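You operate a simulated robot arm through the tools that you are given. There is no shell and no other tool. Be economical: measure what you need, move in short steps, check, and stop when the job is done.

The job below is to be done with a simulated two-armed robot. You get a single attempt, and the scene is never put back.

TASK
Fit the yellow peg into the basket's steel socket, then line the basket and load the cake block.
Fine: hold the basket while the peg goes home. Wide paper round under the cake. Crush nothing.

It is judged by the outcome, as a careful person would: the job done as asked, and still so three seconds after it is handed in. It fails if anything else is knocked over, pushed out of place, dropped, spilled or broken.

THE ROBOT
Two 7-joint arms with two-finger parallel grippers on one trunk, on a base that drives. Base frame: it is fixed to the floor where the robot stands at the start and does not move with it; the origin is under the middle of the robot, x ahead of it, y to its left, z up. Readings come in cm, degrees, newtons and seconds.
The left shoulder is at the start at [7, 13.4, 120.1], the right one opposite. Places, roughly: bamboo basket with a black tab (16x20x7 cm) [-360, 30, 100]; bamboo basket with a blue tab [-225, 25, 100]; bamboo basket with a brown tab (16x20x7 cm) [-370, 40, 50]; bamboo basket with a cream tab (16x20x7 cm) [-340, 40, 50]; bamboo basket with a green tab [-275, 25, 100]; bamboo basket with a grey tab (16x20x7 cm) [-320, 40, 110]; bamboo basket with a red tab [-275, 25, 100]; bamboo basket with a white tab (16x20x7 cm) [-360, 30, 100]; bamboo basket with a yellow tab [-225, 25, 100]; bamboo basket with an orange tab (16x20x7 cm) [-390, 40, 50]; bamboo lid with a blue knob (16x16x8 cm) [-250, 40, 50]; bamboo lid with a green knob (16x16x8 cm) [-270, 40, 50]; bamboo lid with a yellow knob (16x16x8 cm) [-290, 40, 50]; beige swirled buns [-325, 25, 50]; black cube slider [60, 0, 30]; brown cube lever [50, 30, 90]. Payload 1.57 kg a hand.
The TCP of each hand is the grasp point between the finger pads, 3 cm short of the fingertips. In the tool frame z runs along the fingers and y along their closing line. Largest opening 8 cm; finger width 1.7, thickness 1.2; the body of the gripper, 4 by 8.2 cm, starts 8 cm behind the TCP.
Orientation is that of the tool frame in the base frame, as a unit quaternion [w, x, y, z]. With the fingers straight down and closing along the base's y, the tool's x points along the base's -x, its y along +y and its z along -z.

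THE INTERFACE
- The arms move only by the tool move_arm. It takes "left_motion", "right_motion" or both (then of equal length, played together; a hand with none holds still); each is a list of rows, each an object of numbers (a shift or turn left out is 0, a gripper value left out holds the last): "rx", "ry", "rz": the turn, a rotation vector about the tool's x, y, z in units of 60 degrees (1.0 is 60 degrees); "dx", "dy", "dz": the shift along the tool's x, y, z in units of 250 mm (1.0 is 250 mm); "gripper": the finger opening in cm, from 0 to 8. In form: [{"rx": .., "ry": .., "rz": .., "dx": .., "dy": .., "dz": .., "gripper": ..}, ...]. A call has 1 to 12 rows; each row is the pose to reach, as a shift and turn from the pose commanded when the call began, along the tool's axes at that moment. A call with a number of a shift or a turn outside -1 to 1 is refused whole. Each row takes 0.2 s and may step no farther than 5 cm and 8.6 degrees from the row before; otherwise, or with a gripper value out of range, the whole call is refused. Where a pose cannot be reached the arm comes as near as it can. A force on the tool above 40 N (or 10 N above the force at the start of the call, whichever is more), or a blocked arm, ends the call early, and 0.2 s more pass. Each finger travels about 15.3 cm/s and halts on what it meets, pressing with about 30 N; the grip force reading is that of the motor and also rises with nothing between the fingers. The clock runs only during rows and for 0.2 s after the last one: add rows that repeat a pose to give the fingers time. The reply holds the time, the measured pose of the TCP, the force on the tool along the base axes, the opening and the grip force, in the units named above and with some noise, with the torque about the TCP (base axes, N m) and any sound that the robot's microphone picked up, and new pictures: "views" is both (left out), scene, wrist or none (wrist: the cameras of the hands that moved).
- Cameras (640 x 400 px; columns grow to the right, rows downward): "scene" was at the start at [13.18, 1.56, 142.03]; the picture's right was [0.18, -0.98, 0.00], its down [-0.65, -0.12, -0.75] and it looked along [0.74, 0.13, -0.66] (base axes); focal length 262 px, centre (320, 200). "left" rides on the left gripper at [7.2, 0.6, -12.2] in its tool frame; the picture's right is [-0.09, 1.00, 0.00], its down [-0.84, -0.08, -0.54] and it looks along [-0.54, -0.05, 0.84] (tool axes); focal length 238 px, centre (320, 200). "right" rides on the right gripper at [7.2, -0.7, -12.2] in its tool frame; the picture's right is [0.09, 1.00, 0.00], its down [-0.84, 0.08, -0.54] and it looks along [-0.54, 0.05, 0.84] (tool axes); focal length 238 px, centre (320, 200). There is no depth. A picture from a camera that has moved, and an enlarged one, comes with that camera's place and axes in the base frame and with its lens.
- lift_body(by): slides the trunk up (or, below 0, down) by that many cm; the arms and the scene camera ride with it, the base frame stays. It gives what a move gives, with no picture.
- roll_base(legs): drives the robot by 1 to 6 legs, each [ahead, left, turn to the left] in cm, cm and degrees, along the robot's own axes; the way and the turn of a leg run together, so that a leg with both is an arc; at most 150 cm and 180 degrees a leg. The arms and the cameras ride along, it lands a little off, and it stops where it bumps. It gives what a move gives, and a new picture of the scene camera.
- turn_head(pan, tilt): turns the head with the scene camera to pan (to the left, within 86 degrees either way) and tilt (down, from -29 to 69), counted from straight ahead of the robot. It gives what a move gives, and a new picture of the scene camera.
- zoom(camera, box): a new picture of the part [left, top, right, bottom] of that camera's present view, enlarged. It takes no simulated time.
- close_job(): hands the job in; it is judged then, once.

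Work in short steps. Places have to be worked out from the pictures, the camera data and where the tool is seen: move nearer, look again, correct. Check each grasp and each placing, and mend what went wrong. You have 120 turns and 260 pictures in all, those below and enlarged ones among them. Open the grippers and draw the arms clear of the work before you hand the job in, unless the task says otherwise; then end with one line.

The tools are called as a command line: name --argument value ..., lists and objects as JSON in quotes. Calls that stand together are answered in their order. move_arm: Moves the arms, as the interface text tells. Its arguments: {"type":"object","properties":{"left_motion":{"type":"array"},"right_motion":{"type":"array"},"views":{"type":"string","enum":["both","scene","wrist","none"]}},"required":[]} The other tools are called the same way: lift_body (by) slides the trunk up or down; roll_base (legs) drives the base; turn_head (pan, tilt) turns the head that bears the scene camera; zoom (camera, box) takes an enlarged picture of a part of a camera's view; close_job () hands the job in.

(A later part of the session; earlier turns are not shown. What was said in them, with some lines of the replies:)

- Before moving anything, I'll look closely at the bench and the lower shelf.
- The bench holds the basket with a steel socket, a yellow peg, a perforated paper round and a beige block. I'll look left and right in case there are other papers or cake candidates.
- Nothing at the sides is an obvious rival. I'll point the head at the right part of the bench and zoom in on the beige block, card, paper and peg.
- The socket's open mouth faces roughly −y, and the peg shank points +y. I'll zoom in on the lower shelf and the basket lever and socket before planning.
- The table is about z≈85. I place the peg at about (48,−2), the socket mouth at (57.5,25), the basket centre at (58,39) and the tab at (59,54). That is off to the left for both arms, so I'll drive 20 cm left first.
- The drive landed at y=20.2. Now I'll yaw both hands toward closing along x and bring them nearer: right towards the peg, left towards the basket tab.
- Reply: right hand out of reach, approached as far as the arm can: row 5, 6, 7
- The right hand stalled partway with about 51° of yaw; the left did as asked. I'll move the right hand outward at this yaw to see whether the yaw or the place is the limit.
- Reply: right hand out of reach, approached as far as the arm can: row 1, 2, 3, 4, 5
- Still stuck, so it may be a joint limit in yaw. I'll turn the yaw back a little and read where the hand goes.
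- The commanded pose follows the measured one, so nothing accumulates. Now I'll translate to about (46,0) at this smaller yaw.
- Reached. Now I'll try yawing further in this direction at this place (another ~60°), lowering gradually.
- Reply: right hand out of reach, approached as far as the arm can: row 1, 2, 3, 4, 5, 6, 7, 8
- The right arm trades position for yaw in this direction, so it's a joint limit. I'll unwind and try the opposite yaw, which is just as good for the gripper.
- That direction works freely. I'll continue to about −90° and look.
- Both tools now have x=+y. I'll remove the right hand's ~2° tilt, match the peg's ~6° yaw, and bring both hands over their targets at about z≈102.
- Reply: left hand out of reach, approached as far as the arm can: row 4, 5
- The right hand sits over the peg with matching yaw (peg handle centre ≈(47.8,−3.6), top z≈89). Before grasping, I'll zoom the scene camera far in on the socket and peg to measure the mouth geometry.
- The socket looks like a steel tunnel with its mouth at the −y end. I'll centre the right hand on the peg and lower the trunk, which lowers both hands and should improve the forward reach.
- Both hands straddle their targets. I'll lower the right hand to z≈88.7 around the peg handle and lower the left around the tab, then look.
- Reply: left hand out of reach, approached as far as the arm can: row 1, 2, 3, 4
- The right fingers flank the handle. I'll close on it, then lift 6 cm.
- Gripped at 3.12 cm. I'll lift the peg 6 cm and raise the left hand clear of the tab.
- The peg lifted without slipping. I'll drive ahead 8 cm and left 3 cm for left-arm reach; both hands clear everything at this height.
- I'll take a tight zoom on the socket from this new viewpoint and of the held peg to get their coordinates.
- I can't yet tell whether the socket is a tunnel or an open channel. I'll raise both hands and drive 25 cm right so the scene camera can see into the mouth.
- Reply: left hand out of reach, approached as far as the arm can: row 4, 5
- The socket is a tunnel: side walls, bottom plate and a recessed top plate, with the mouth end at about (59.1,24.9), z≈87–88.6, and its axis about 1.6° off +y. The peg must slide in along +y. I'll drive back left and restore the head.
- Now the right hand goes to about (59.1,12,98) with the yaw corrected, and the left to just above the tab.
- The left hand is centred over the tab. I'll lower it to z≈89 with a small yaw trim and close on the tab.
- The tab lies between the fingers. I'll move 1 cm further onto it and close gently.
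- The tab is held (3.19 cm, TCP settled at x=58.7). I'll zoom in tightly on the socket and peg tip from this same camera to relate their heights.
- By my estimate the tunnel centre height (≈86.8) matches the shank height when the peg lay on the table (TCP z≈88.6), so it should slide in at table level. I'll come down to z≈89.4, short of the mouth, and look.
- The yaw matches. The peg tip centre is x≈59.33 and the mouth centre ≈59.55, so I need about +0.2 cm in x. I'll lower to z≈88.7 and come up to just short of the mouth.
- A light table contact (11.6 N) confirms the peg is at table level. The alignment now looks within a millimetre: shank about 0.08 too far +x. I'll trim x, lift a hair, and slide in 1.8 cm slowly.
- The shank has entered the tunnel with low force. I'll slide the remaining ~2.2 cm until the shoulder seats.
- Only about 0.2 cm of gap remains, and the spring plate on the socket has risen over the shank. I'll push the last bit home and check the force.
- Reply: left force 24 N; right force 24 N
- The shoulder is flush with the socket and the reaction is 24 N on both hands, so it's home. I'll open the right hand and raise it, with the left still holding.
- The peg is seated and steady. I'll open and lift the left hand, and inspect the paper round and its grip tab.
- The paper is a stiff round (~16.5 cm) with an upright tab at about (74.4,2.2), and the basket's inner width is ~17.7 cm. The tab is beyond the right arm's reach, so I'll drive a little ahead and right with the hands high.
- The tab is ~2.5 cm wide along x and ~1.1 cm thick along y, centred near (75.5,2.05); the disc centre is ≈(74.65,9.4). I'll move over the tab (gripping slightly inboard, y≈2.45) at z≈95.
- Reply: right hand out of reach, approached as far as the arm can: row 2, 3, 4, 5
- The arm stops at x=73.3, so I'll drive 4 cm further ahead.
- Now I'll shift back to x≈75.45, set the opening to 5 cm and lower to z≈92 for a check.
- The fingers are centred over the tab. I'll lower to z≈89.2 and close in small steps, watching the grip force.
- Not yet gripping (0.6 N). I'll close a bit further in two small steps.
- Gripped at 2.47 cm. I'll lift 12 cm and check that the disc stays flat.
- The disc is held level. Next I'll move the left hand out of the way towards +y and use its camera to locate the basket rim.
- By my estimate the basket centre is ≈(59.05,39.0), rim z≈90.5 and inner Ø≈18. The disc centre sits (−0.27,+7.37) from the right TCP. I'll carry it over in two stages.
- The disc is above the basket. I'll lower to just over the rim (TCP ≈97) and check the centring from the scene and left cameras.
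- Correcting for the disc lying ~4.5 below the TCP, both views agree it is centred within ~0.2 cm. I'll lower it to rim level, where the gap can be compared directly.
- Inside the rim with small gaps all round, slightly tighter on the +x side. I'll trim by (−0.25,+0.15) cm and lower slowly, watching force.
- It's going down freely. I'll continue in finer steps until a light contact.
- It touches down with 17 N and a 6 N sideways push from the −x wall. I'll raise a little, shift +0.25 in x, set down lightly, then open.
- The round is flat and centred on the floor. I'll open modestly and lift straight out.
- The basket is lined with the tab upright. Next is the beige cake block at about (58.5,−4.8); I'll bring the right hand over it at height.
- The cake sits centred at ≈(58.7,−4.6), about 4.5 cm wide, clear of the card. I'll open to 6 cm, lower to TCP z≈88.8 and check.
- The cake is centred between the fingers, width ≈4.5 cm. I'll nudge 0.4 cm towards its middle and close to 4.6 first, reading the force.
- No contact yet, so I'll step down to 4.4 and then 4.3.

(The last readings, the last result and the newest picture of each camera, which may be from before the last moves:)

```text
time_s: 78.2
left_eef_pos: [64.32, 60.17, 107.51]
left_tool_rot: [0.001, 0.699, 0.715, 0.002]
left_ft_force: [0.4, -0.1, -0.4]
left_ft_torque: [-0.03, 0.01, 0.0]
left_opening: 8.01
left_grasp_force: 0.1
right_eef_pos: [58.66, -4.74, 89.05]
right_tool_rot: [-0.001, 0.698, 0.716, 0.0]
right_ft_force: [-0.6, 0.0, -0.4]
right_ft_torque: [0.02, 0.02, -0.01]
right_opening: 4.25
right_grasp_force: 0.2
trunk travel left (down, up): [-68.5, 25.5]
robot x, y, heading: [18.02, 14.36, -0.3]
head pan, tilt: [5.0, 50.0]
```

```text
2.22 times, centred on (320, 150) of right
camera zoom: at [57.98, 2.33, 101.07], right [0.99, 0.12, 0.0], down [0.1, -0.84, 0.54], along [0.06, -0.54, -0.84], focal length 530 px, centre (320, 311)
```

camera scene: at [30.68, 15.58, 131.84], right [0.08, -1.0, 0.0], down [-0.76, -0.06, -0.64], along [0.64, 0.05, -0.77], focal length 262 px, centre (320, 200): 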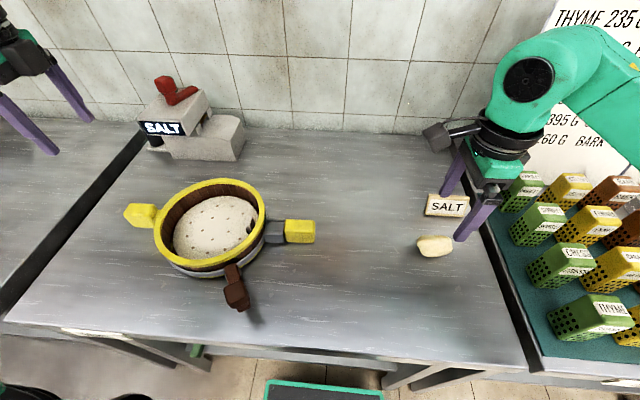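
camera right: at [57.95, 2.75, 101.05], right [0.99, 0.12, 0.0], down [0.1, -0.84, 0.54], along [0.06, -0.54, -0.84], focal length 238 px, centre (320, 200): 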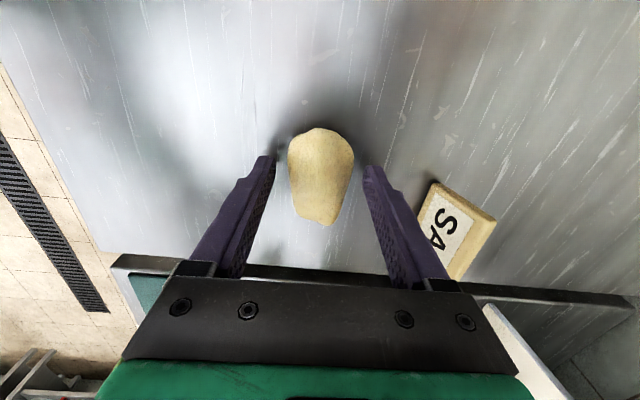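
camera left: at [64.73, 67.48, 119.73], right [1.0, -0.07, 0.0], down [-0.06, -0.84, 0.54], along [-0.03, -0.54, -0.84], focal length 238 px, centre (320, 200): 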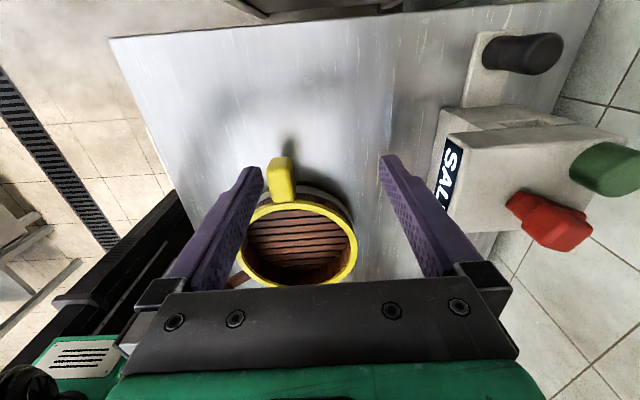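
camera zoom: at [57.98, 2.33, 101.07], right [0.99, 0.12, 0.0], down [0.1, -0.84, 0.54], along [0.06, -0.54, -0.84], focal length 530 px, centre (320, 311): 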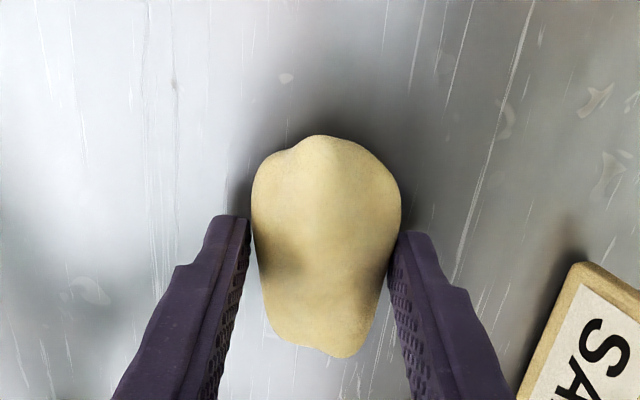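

The left finger is just touching and the right one nearly. I'll continue in 0.1 steps.

move_arm --right_motion '[{"gripper": 4.15}, {"gripper": 4.1}, {"gripper": 4.1}]' --views "none"

move_arm --right_motion '[{"gripper": 4.05}, {"gripper": 4.0}, {"gripper": 4.0}]' --views "none"

```text
time_s: 79.0
left_eef_pos: [64.2, 60.26, 107.47]
left_tool_rot: [0.002, 0.698, 0.716, 0.002]
left_ft_force: [-0.3, 0.0, 0.7]
left_ft_torque: [0.01, -0.03, 0.0]
left_opening: 7.99
left_grasp_force: 0.1
right_eef_pos: [58.69, -4.83, 88.98]
right_tool_rot: [-0.002, 0.698, 0.716, 0.001]
right_ft_force: [-0.6, -1.3, -0.7]
right_ft_torque: [0.02, 0.0, -0.02]
right_opening: 4.11
right_grasp_force: 0.1
trunk travel left (down, up): [-68.5, 25.5]
robot x, y, heading: [17.92, 15.27, -0.4]
head pan, tilt: [5.0, 50.0]
```

```text
time_s: 79.8
left_eef_pos: [64.37, 60.16, 107.43]
left_tool_rot: [0.003, 0.698, 0.716, 0.002]
left_ft_force: [-0.3, 1.3, 0.5]
left_ft_torque: [-0.01, 0.01, 0.05]
left_opening: 7.98
left_grasp_force: 0.1
right_eef_pos: [58.64, -4.83, 88.92]
right_tool_rot: [-0.002, 0.698, 0.716, 0.001]
right_ft_force: [-0.3, -0.1, 0.4]
right_ft_torque: [0.01, 0.01, 0.01]
right_opening: 4.09
right_grasp_force: 0.7
trunk travel left (down, up): [-68.5, 25.5]
robot x, y, heading: [18.12, 14.86, -0.4]
head pan, tilt: [5.0, 50.0]
```

move_arm --right_motion '[{"gripper": 4.0}, {"gripper": 3.95}, {"gripper": 3.95}]' --views "none"

zoom --camera "right" --box '[230, 60, 410, 240]'

```text
time_s: 80.6
left_eef_pos: [64.21, 60.26, 107.46]
left_tool_rot: [0.002, 0.698, 0.716, 0.001]
left_ft_force: [0.1, -0.9, 0.8]
left_ft_torque: [0.03, 0.02, 0.02]
left_opening: 8.0
left_grasp_force: 0.1
right_eef_pos: [58.74, -4.73, 88.97]
right_tool_rot: [-0.002, 0.698, 0.716, 0.0]
right_ft_force: [0.0, 0.1, 0.1]
right_ft_torque: [-0.02, 0.01, -0.05]
right_opening: 4.01
right_grasp_force: 0.6
trunk travel left (down, up): [-68.5, 25.5]
robot x, y, heading: [18.34, 15.13, -0.3]
head pan, tilt: [5.0, 50.0]
```

```text
2.22 times, centred on (320, 150) of right
camera zoom: at [57.99, 2.33, 101.06], right [0.99, 0.12, 0.0], down [0.1, -0.84, 0.54], along [0.06, -0.54, -0.84], focal length 530 px, centre (320, 311)
```

zoom: 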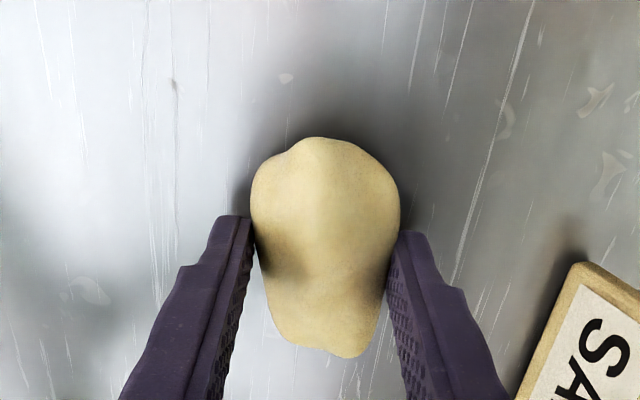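

move_arm --right_motion '[{"gripper": 3.9}, {"gripper": 3.85}, {"gripper": 3.85}, {"gripper": 3.85}]' --views "none"

move_arm --right_motion '[{"gripper": 3.8}, {"gripper": 3.75}, {"gripper": 3.75}, {"gripper": 3.75}]' --views "none"

```text
time_s: 81.6
left_eef_pos: [64.13, 60.2, 107.63]
left_tool_rot: [0.001, 0.698, 0.716, 0.003]
left_ft_force: [0.3, 0.4, 0.1]
left_ft_torque: [0.02, 0.01, 0.01]
left_opening: 8.0
left_grasp_force: 0.0
right_eef_pos: [58.75, -4.79, 88.91]
right_tool_rot: [-0.001, 0.697, 0.717, 0.001]
right_ft_force: [-0.5, -0.4, 0.8]
right_ft_torque: [0.0, -0.04, -0.05]
right_opening: 3.95
right_grasp_force: 16.1
trunk travel left (down, up): [-68.5, 25.5]
robot x, y, heading: [17.78, 15.04, -0.6]
head pan, tilt: [5.0, 50.0]
```

```text
time_s: 82.6
left_eef_pos: [64.29, 60.17, 107.52]
left_tool_rot: [0.002, 0.698, 0.716, 0.002]
left_ft_force: [-0.4, 0.2, 0.1]
left_ft_torque: [0.02, 0.02, 0.02]
left_opening: 8.01
left_grasp_force: 0.1
right_eef_pos: [58.7, -4.66, 88.95]
right_tool_rot: [-0.002, 0.698, 0.716, 0.001]
right_ft_force: [0.0, 0.4, 1.2]
right_ft_torque: [0.0, -0.02, 0.01]
right_opening: 3.9
right_grasp_force: 30.2
trunk travel left (down, up): [-68.5, 25.5]
robot x, y, heading: [17.88, 14.79, -0.6]
head pan, tilt: [5.0, 50.0]
```

Now it is gripping at 3.90 cm but with 30 N, more than needed. I'll ease the command back to 3.87 for a gentle hold and look.

move_arm --right_motion '[{"gripper": 3.87}, {"gripper": 3.87}]' --views "none"

zoom --camera "right" --box '[230, 60, 410, 240]'

```text
time_s: 83.2
left_eef_pos: [64.16, 60.2, 107.69]
left_tool_rot: [0.002, 0.698, 0.716, 0.002]
left_ft_force: [-0.4, 0.4, 0.1]
left_ft_torque: [0.0, -0.01, 0.01]
left_opening: 8.0
left_grasp_force: 0.1
right_eef_pos: [58.68, -4.84, 88.96]
right_tool_rot: [-0.002, 0.698, 0.716, 0.0]
right_ft_force: [-0.9, -0.9, 0.4]
right_ft_torque: [-0.02, -0.03, 0.01]
right_opening: 3.98
right_grasp_force: 0.7
trunk travel left (down, up): [-68.5, 25.5]
robot x, y, heading: [18.07, 14.66, -0.6]
head pan, tilt: [5.0, 50.0]
```

```text
2.22 times, centred on (320, 150) of right
camera zoom: at [57.99, 2.33, 101.06], right [0.99, 0.12, 0.0], down [0.1, -0.84, 0.54], along [0.06, -0.54, -0.84], focal length 530 px, centre (320, 311)
```

zoom: 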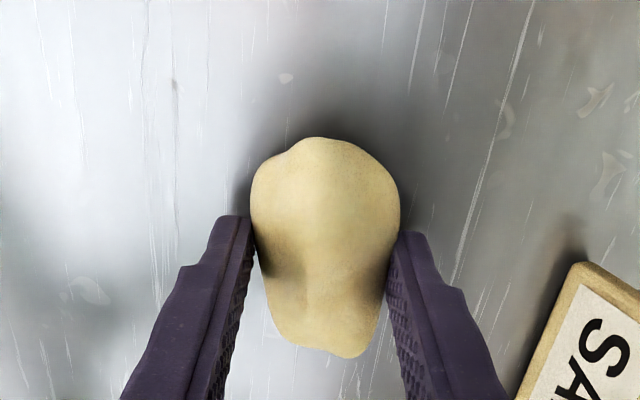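

That was too loose (0.7 N). I'll set 3.83 and start the lift slowly.

move_arm --right_motion '[{"gripper": 3.83}, {"gripper": 3.83}, {"gripper": 3.83}]' --views "none"

```text
time_s: 84.0
left_eef_pos: [64.22, 60.24, 107.49]
left_tool_rot: [0.002, 0.698, 0.716, 0.002]
left_ft_force: [0.5, 0.1, 0.2]
left_ft_torque: [-0.02, -0.01, 0.01]
left_opening: 8.0
left_grasp_force: 0.0
right_eef_pos: [58.8, -4.9, 88.94]
right_tool_rot: [-0.002, 0.698, 0.716, 0.001]
right_ft_force: [-0.4, -0.7, 0.8]
right_ft_torque: [0.02, 0.01, -0.06]
right_opening: 3.98
right_grasp_force: 29.8
trunk travel left (down, up): [-68.5, 25.5]
robot x, y, heading: [18.07, 15.55, -0.4]
head pan, tilt: [5.0, 50.0]
```

I'll hold at 3.85 (about 16 N before) and lift 2 cm as a test.

move_arm --right_motion '[{"gripper": 3.85}, {"dz": -0.02}, {"dz": -0.05}, {"dz": -0.08}, {"dz": -0.08}]' --views "none"

zoom --camera "right" --box '[230, 60, 410, 240]'

zoom --camera "scene" --box '[400, 190, 500, 270]'

```text
time_s: 85.2
left_eef_pos: [64.35, 60.22, 107.54]
left_tool_rot: [0.002, 0.698, 0.716, 0.002]
left_ft_force: [-0.9, -0.6, -0.1]
left_ft_torque: [0.01, 0.01, 0.04]
left_opening: 8.0
left_grasp_force: 0.1
right_eef_pos: [58.65, -4.84, 91.04]
right_tool_rot: [-0.002, 0.698, 0.716, 0.001]
right_ft_force: [-0.9, 0.5, -1.4]
right_ft_torque: [0.0, 0.02, -0.04]
right_opening: 3.98
right_grasp_force: 25.0
trunk travel left (down, up): [-68.5, 25.5]
robot x, y, heading: [18.33, 14.79, -0.5]
head pan, tilt: [5.0, 50.0]
```

```text
2.22 times, centred on (320, 150) of right
camera zoom: at [58.02, 2.31, 103.08], right [0.99, 0.12, 0.0], down [0.1, -0.84, 0.54], along [0.06, -0.54, -0.84], focal length 530 px, centre (320, 311)
```

zoom: 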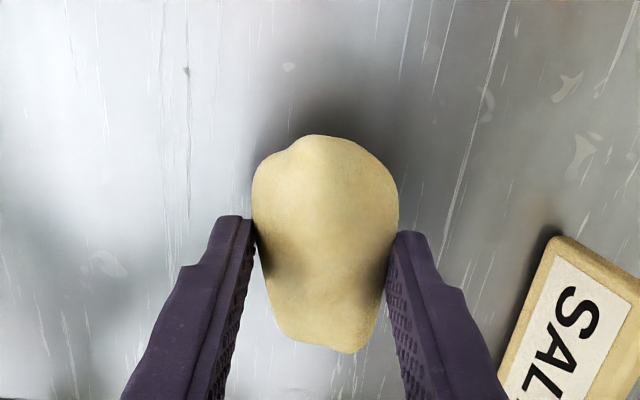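

```text
5.00 times, centred on (450, 230) of scene
camera zoom: at [30.66, 15.5, 131.84], right [0.08, -1.0, 0.0], down [-0.76, -0.06, -0.64], along [0.64, 0.05, -0.77], focal length 1308 px, centre (-330, 50)
```

zoom: 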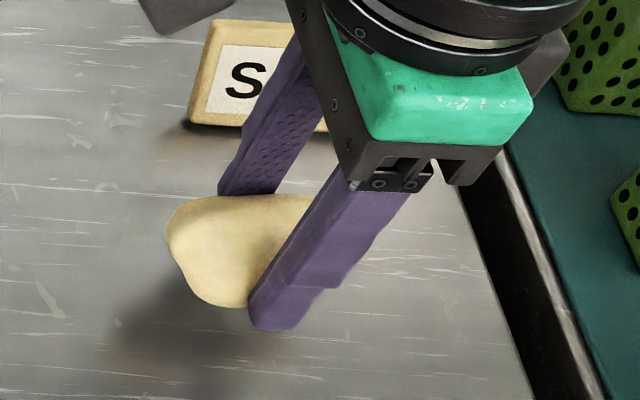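

The cake is lifted and undeformed. I'll raise to z≈102, then drive 12 cm left for reach.

move_arm --right_motion '[{"dz": -0.08}, {"dz": -0.18}, {"dz": -0.28}, {"dz": -0.38}, {"dz": -0.44}, {"dz": -0.44}]' --views "none"

roll_base --legs '[[0, 12, 0]]'

```text
time_s: 86.6
left_eef_pos: [64.13, 60.35, 107.58]
left_tool_rot: [0.002, 0.699, 0.715, 0.002]
left_ft_force: [-0.3, -0.5, -1.0]
left_ft_torque: [-0.02, -0.04, -0.02]
left_opening: 8.02
left_grasp_force: 0.1
right_eef_pos: [58.86, -4.9, 102.02]
right_tool_rot: [-0.002, 0.698, 0.716, 0.0]
right_ft_force: [0.5, -0.1, -1.1]
right_ft_torque: [0.0, -0.01, -0.02]
right_opening: 3.95
right_grasp_force: 30.0
trunk travel left (down, up): [-68.5, 25.5]
robot x, y, heading: [18.24, 14.81, -0.4]
head pan, tilt: [5.0, 50.0]
```

```text
time_s: 87.8
left_eef_pos: [64.41, 72.13, 107.65]
left_tool_rot: [0.002, 0.698, 0.716, 0.002]
left_ft_force: [-0.2, 0.0, 0.2]
left_ft_torque: [0.01, 0.0, 0.01]
left_opening: 8.0
left_grasp_force: 0.0
right_eef_pos: [58.93, 7.0, 101.77]
right_tool_rot: [-0.001, 0.698, 0.716, 0.001]
right_ft_force: [0.8, 0.2, -1.2]
right_ft_torque: [0.0, -0.01, -0.01]
right_opening: 3.98
right_grasp_force: 7.5
trunk travel left (down, up): [-68.5, 25.5]
robot x, y, heading: [18.48, 26.87, -0.5]
head pan, tilt: [5.0, 50.0]
camera scene: at [30.74, 27.36, 131.84], right [0.08, -1.0, 0.0], down [-0.76, -0.06, -0.64], along [0.64, 0.05, -0.77], focal length 262 px, centre (320, 200)
```

scene: 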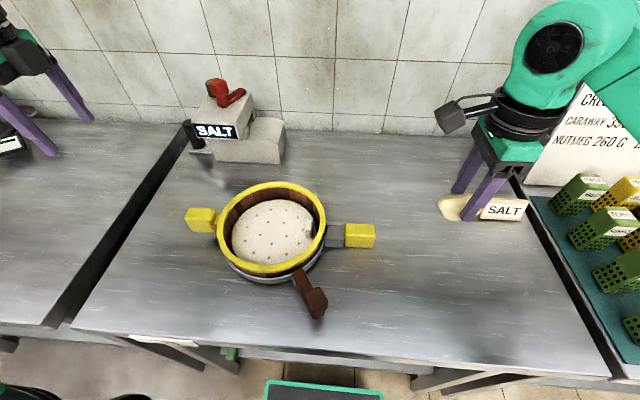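

Still held; I'll tighten very slightly to 3.8 for the carry and move over the basket in two stages.

move_arm --right_motion '[{"dx": 0.06, "gripper": 3.8}, {"dx": 0.16}, {"dx": 0.28}, {"dx": 0.42, "dy": 0.01}, {"dx": 0.56, "dy": 0.02}, {"dx": 0.7, "dy": 0.02}, {"dx": 0.84, "dy": 0.03}, {"dx": 0.96, "dy": 0.03}, {"dx": 0.96, "dy": 0.03}]' --views "none"

move_arm --right_motion '[{"dx": 0.1}, {"dx": 0.2}, {"dx": 0.3, "dy": 0.006}, {"dx": 0.345, "dy": 0.01}, {"dx": 0.345, "dy": 0.01}]' --views "both"

```text
time_s: 89.8
left_eef_pos: [64.37, 72.1, 107.56]
left_tool_rot: [0.001, 0.699, 0.716, 0.002]
left_ft_force: [-0.4, -0.5, -0.1]
left_ft_torque: [-0.01, 0.0, -0.05]
left_opening: 8.0
left_grasp_force: 0.1
right_eef_pos: [58.92, 31.08, 101.95]
right_tool_rot: [-0.002, 0.697, 0.717, 0.001]
right_ft_force: [0.2, -0.2, -0.3]
right_ft_torque: [0.02, 0.01, 0.06]
right_opening: 3.95
right_grasp_force: 30.2
trunk travel left (down, up): [-68.5, 25.5]
robot x, y, heading: [18.49, 26.79, -0.2]
head pan, tilt: [5.0, 50.0]
```

```text
time_s: 91.0
left_eef_pos: [64.38, 72.16, 107.5]
left_tool_rot: [0.002, 0.698, 0.716, 0.002]
left_ft_force: [-0.4, 0.1, -0.3]
left_ft_torque: [0.01, 0.02, 0.01]
left_opening: 8.03
left_grasp_force: 0.1
right_eef_pos: [58.93, 39.74, 102.02]
right_tool_rot: [-0.001, 0.697, 0.717, 0.001]
right_ft_force: [-0.4, -0.5, -0.4]
right_ft_torque: [-0.01, 0.01, 0.01]
right_opening: 3.9
right_grasp_force: 30.0
trunk travel left (down, up): [-68.5, 25.5]
robot x, y, heading: [18.46, 27.13, -0.3]
head pan, tilt: [5.0, 50.0]
camera scene: at [30.75, 27.47, 131.84], right [0.08, -1.0, 0.0], down [-0.76, -0.06, -0.64], along [0.64, 0.05, -0.77], focal length 262 px, centre (320, 200)
camera right: at [58.31, 46.85, 114.14], right [0.99, 0.12, 0.0], down [0.1, -0.84, 0.54], along [0.06, -0.54, -0.84], focal length 238 px, centre (320, 200)
```

scene: 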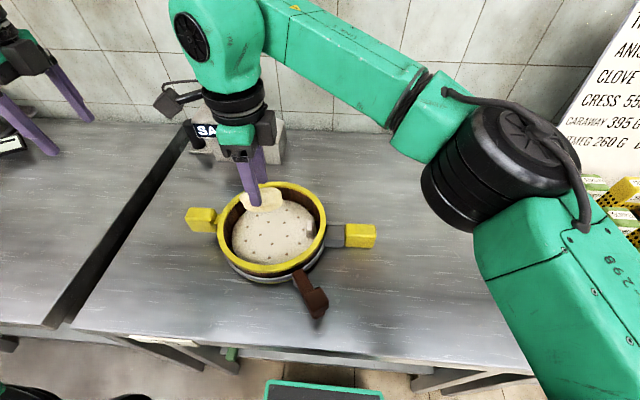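
right: 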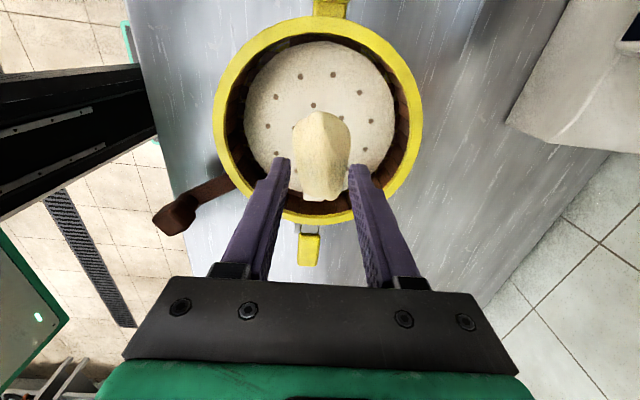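

Above the basket centre. I'll lower to TCP ≈92.3 and check the clearance.

move_arm --right_motion '[{"dz": 0.08}, {"dz": 0.16}, {"dz": 0.24}, {"dz": 0.32}, {"dz": 0.39}, {"dz": 0.39}]' --views "wrist"

zoom --camera "scene" --box '[180, 150, 380, 300]'

```text
time_s: 92.2
left_eef_pos: [64.0, 72.11, 107.7]
left_tool_rot: [0.002, 0.699, 0.715, 0.002]
left_ft_force: [0.4, 0.0, -0.7]
left_ft_torque: [0.01, -0.01, 0.01]
left_opening: 8.0
left_grasp_force: 0.0
right_eef_pos: [58.9, 39.67, 93.91]
right_tool_rot: [-0.002, 0.699, 0.715, 0.008]
right_ft_force: [-1.3, -5.5, 17.2]
right_ft_torque: [-0.3, -0.31, -0.1]
right_opening: 3.74
right_grasp_force: 0.0
trunk travel left (down, up): [-68.5, 25.5]
robot x, y, heading: [18.06, 26.85, -0.3]
head pan, tilt: [5.0, 50.0]
stopped in row 5 (right hand): the force on the tool passed its limit (the readings are from after the stop); the commanded pose is now the measured one
camera right: at [58.14, 46.71, 106.1], right [0.99, 0.12, 0.01], down [0.09, -0.84, 0.53], along [0.07, -0.53, -0.85], focal length 238 px, centre (320, 200)
```

right: 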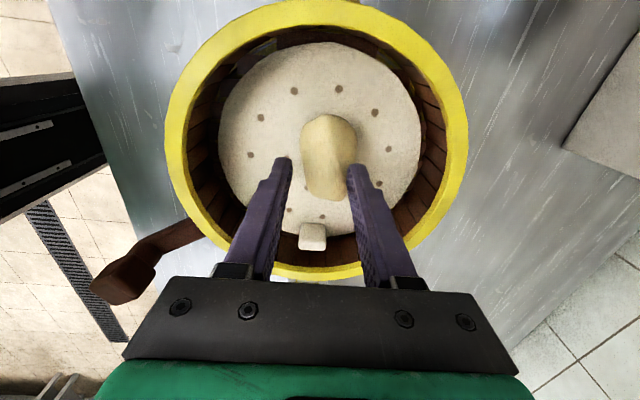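

```text
2.67 times, centred on (280, 225) of scene
camera zoom: at [30.45, 27.35, 131.89], right [0.08, -1.0, 0.0], down [-0.76, -0.06, -0.64], along [0.64, 0.05, -0.76], focal length 698 px, centre (427, 133)
```

zoom: 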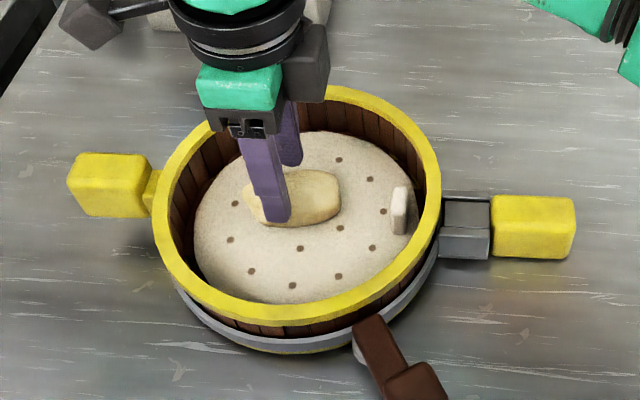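

Contact came early and the grip force dropped to 0, so the cake may have tilted in the fingers. I'll zoom in before doing anything.

zoom --camera "right" --box '[230, 60, 430, 240]'

zoom --camera "scene" --box '[230, 185, 320, 255]'

zoom --camera "left" --box '[200, 200, 440, 340]'

```text
2.22 times, centred on (330, 150) of right
camera zoom: at [58.14, 46.71, 106.1], right [0.99, 0.12, 0.01], down [0.09, -0.84, 0.53], along [0.07, -0.53, -0.85], focal length 530 px, centre (298, 311)
```

zoom: 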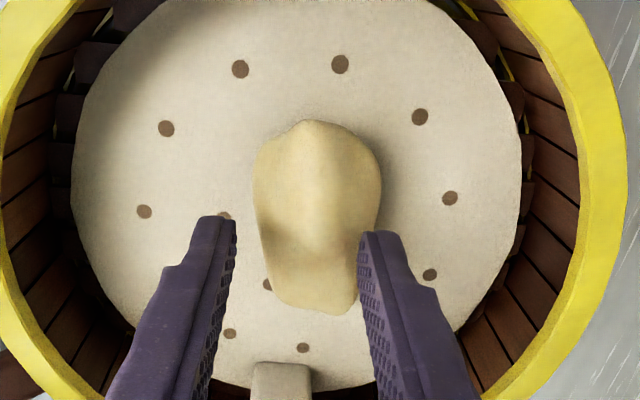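

```text
5.71 times, centred on (275, 220) of scene
camera zoom: at [30.45, 27.35, 131.89], right [0.08, -1.0, 0.0], down [-0.76, -0.06, -0.64], along [0.64, 0.05, -0.76], focal length 1495 px, centre (577, 86)
```

zoom: 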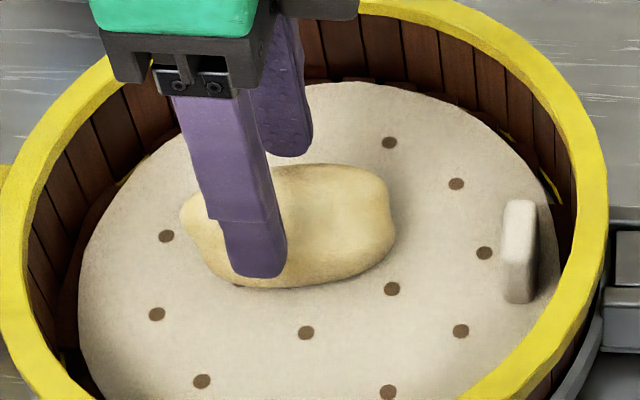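

```text
2.67 times, centred on (320, 270) of left
camera zoom: at [64.55, 79.34, 119.9], right [1.0, -0.07, 0.01], down [-0.06, -0.84, 0.54], along [-0.03, -0.54, -0.84], focal length 636 px, centre (320, 13)
```

zoom: 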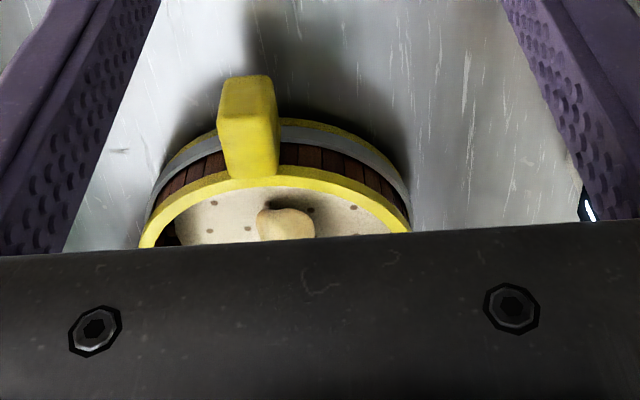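

The cake has come free and lies near the middle of the round; the fingers sit around its upper part with no grip. I'll lift slightly first, then open and look.

move_arm --right_motion '[{"dz": -0.012, "gripper": 3.9}, {"dz": -0.024, "gripper": 4.1}, {"dz": -0.04, "gripper": 4.4}, {"dz": -0.04, "gripper": 4.6}]' --views "none"

zoom --camera "right" --box '[200, 30, 440, 240]'

zoom --camera "scene" --box '[230, 185, 320, 255]'

```text
time_s: 93.2
left_eef_pos: [64.29, 72.25, 107.48]
left_tool_rot: [0.002, 0.698, 0.716, 0.001]
left_ft_force: [-1.1, 0.5, 0.5]
left_ft_torque: [-0.03, -0.01, -0.03]
left_opening: 8.0
left_grasp_force: 0.1
right_eef_pos: [59.18, 39.88, 94.54]
right_tool_rot: [-0.003, 0.698, 0.716, 0.005]
right_ft_force: [0.0, 0.5, -0.5]
right_ft_torque: [0.01, -0.01, 0.01]
right_opening: 4.6
right_grasp_force: 0.1
trunk travel left (down, up): [-68.5, 25.5]
robot x, y, heading: [18.53, 27.05, -0.3]
head pan, tilt: [5.0, 50.0]
```

```text
1.90 times, centred on (320, 135) of right
camera zoom: at [58.35, 46.89, 106.82], right [0.99, 0.12, 0.0], down [0.1, -0.84, 0.53], along [0.07, -0.53, -0.85], focal length 454 px, centre (320, 324)
```

zoom: 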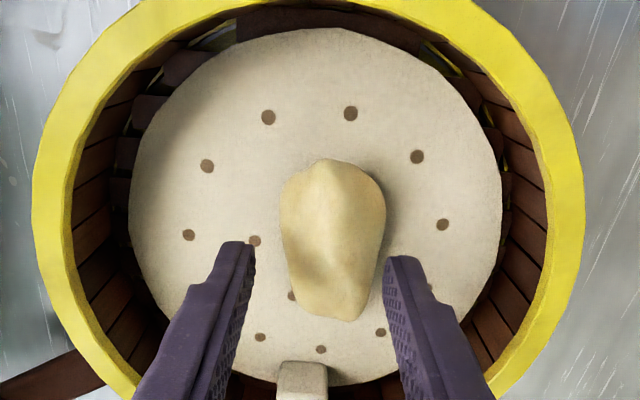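

```text
5.71 times, centred on (275, 220) of scene
camera zoom: at [30.76, 27.53, 131.84], right [0.08, -1.0, 0.0], down [-0.76, -0.06, -0.64], along [0.64, 0.05, -0.77], focal length 1495 px, centre (577, 86)
```

zoom: 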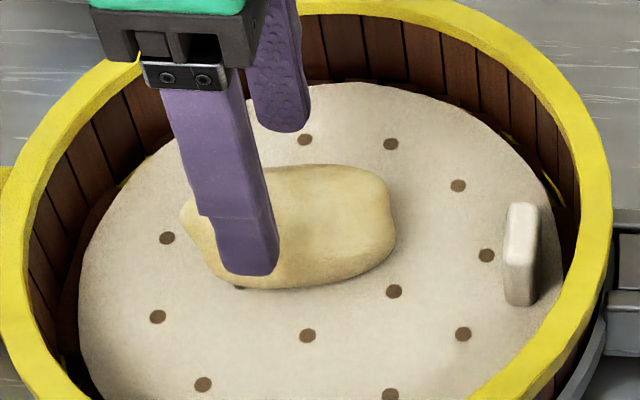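

The cake lies on the round near the centre and the hand reads no load. I'll lift straight out and withdraw.

move_arm --right_motion '[{"gripper": 5}, {"dz": -0.1, "gripper": 5}, {"dz": -0.24}, {"dz": -0.4}, {"dz": -0.5}, {"dz": -0.5, "dx": -0.15}, {"dz": -0.5, "dx": -0.33}, {"dz": -0.5, "dx": -0.5}, {"dz": -0.5, "dx": -0.65}]' --views "scene"

zoom --camera "scene" --box '[180, 170, 390, 320]'

zoom --camera "scene" --box '[230, 195, 330, 275]'

```text
time_s: 95.2
left_eef_pos: [64.4, 72.02, 107.64]
left_tool_rot: [0.001, 0.698, 0.716, 0.002]
left_ft_force: [-0.3, 0.0, 0.2]
left_ft_torque: [0.04, -0.03, -0.05]
left_opening: 7.98
left_grasp_force: 0.0
right_eef_pos: [59.4, 23.28, 106.8]
right_tool_rot: [-0.003, 0.699, 0.715, 0.006]
right_ft_force: [-0.5, -0.2, -0.3]
right_ft_torque: [0.01, -0.01, -0.02]
right_opening: 4.99
right_grasp_force: 0.1
trunk travel left (down, up): [-68.5, 25.5]
robot x, y, heading: [18.14, 26.94, -0.6]
head pan, tilt: [5.0, 50.0]
camera scene: at [30.74, 27.28, 131.85], right [0.08, -1.0, 0.0], down [-0.76, -0.06, -0.64], along [0.64, 0.05, -0.77], focal length 262 px, centre (320, 200)
```

scene: 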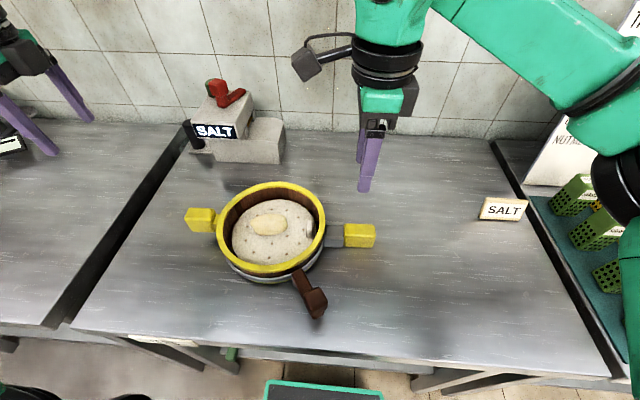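

```text
2.67 times, centred on (285, 245) of scene
camera zoom: at [30.74, 27.28, 131.85], right [0.08, -1.0, 0.0], down [-0.76, -0.06, -0.64], along [0.64, 0.05, -0.77], focal length 698 px, centre (413, 80)
```

zoom: 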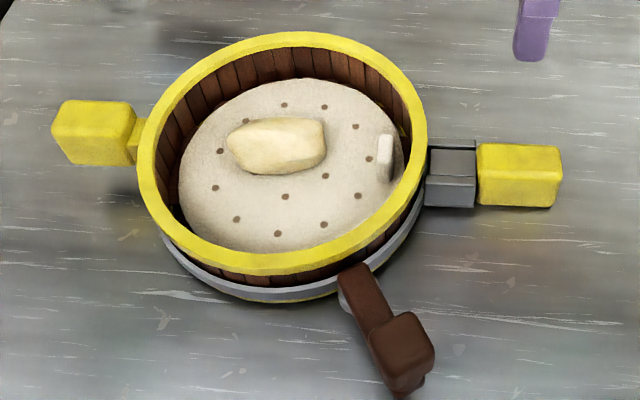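

```text
5.00 times, centred on (280, 235) of scene
camera zoom: at [30.74, 27.28, 131.85], right [0.08, -1.0, 0.0], down [-0.76, -0.06, -0.64], along [0.64, 0.05, -0.77], focal length 1308 px, centre (520, 25)
```

zoom: 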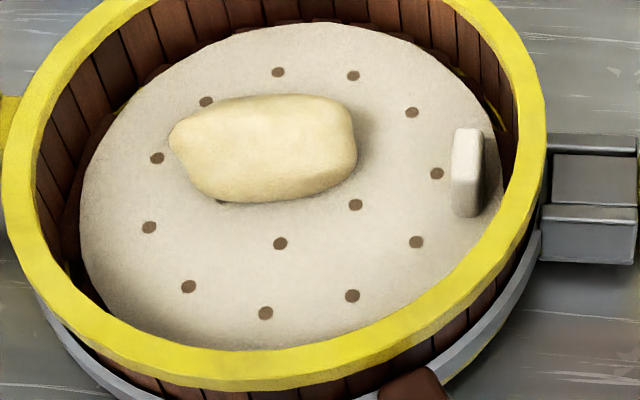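

The cake is whole on the wide round, the round is flat in the basket and the peg is still seated. I'll draw the right hand further clear with its gripper open, take a final look, and hand in.

move_arm --right_motion '[{"dx": -0.15, "gripper": 6.5}, {"dx": -0.3, "gripper": 8}, {"dx": -0.45, "dz": -0.05}, {"dx": -0.55, "dz": -0.1}, {"dx": -0.55, "dz": -0.1}]' --views "scene"

zoom --camera "scene" --box '[180, 170, 390, 320]'

```text
time_s: 96.4
left_eef_pos: [64.36, 72.33, 107.51]
left_tool_rot: [0.001, 0.698, 0.716, 0.001]
left_ft_force: [0.2, -0.4, 0.4]
left_ft_torque: [-0.04, -0.04, 0.01]
left_opening: 7.98
left_grasp_force: 0.1
right_eef_pos: [59.8, 9.67, 109.37]
right_tool_rot: [-0.003, 0.699, 0.716, 0.006]
right_ft_force: [0.7, 0.7, -0.4]
right_ft_torque: [0.01, 0.04, -0.01]
right_opening: 7.97
right_grasp_force: 0.1
trunk travel left (down, up): [-68.5, 25.5]
robot x, y, heading: [18.01, 27.13, -0.5]
head pan, tilt: [5.0, 50.0]
camera scene: at [30.78, 27.56, 131.84], right [0.08, -1.0, 0.0], down [-0.76, -0.06, -0.64], along [0.64, 0.05, -0.77], focal length 262 px, centre (320, 200)
```

scene: 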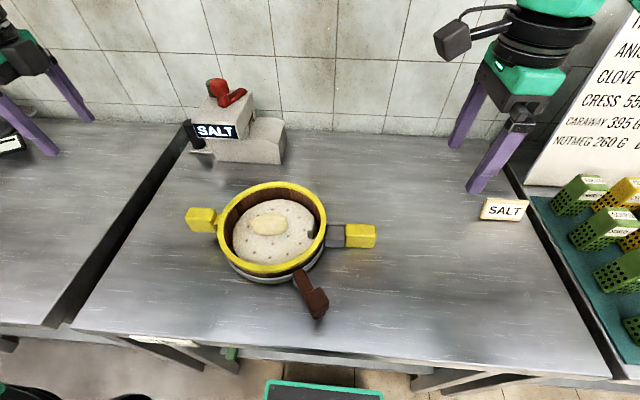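

```text
2.67 times, centred on (285, 245) of scene
camera zoom: at [30.78, 27.56, 131.84], right [0.08, -1.0, 0.0], down [-0.76, -0.06, -0.64], along [0.64, 0.05, -0.77], focal length 698 px, centre (413, 80)
```

zoom: 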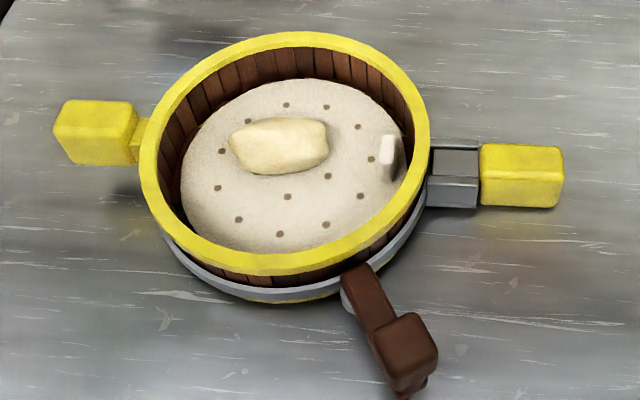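

Everything is settled and both hands are clear and open, so I'm handing the job in.

close_job

```text
The job is handed in.
```

The yellow peg is fully seated in the basket's steel socket, the wide paper round lies flat inside, and the cake block rests whole near its centre, though it slipped from the grip and the hand briefly passed its force limit while I was setting it down.
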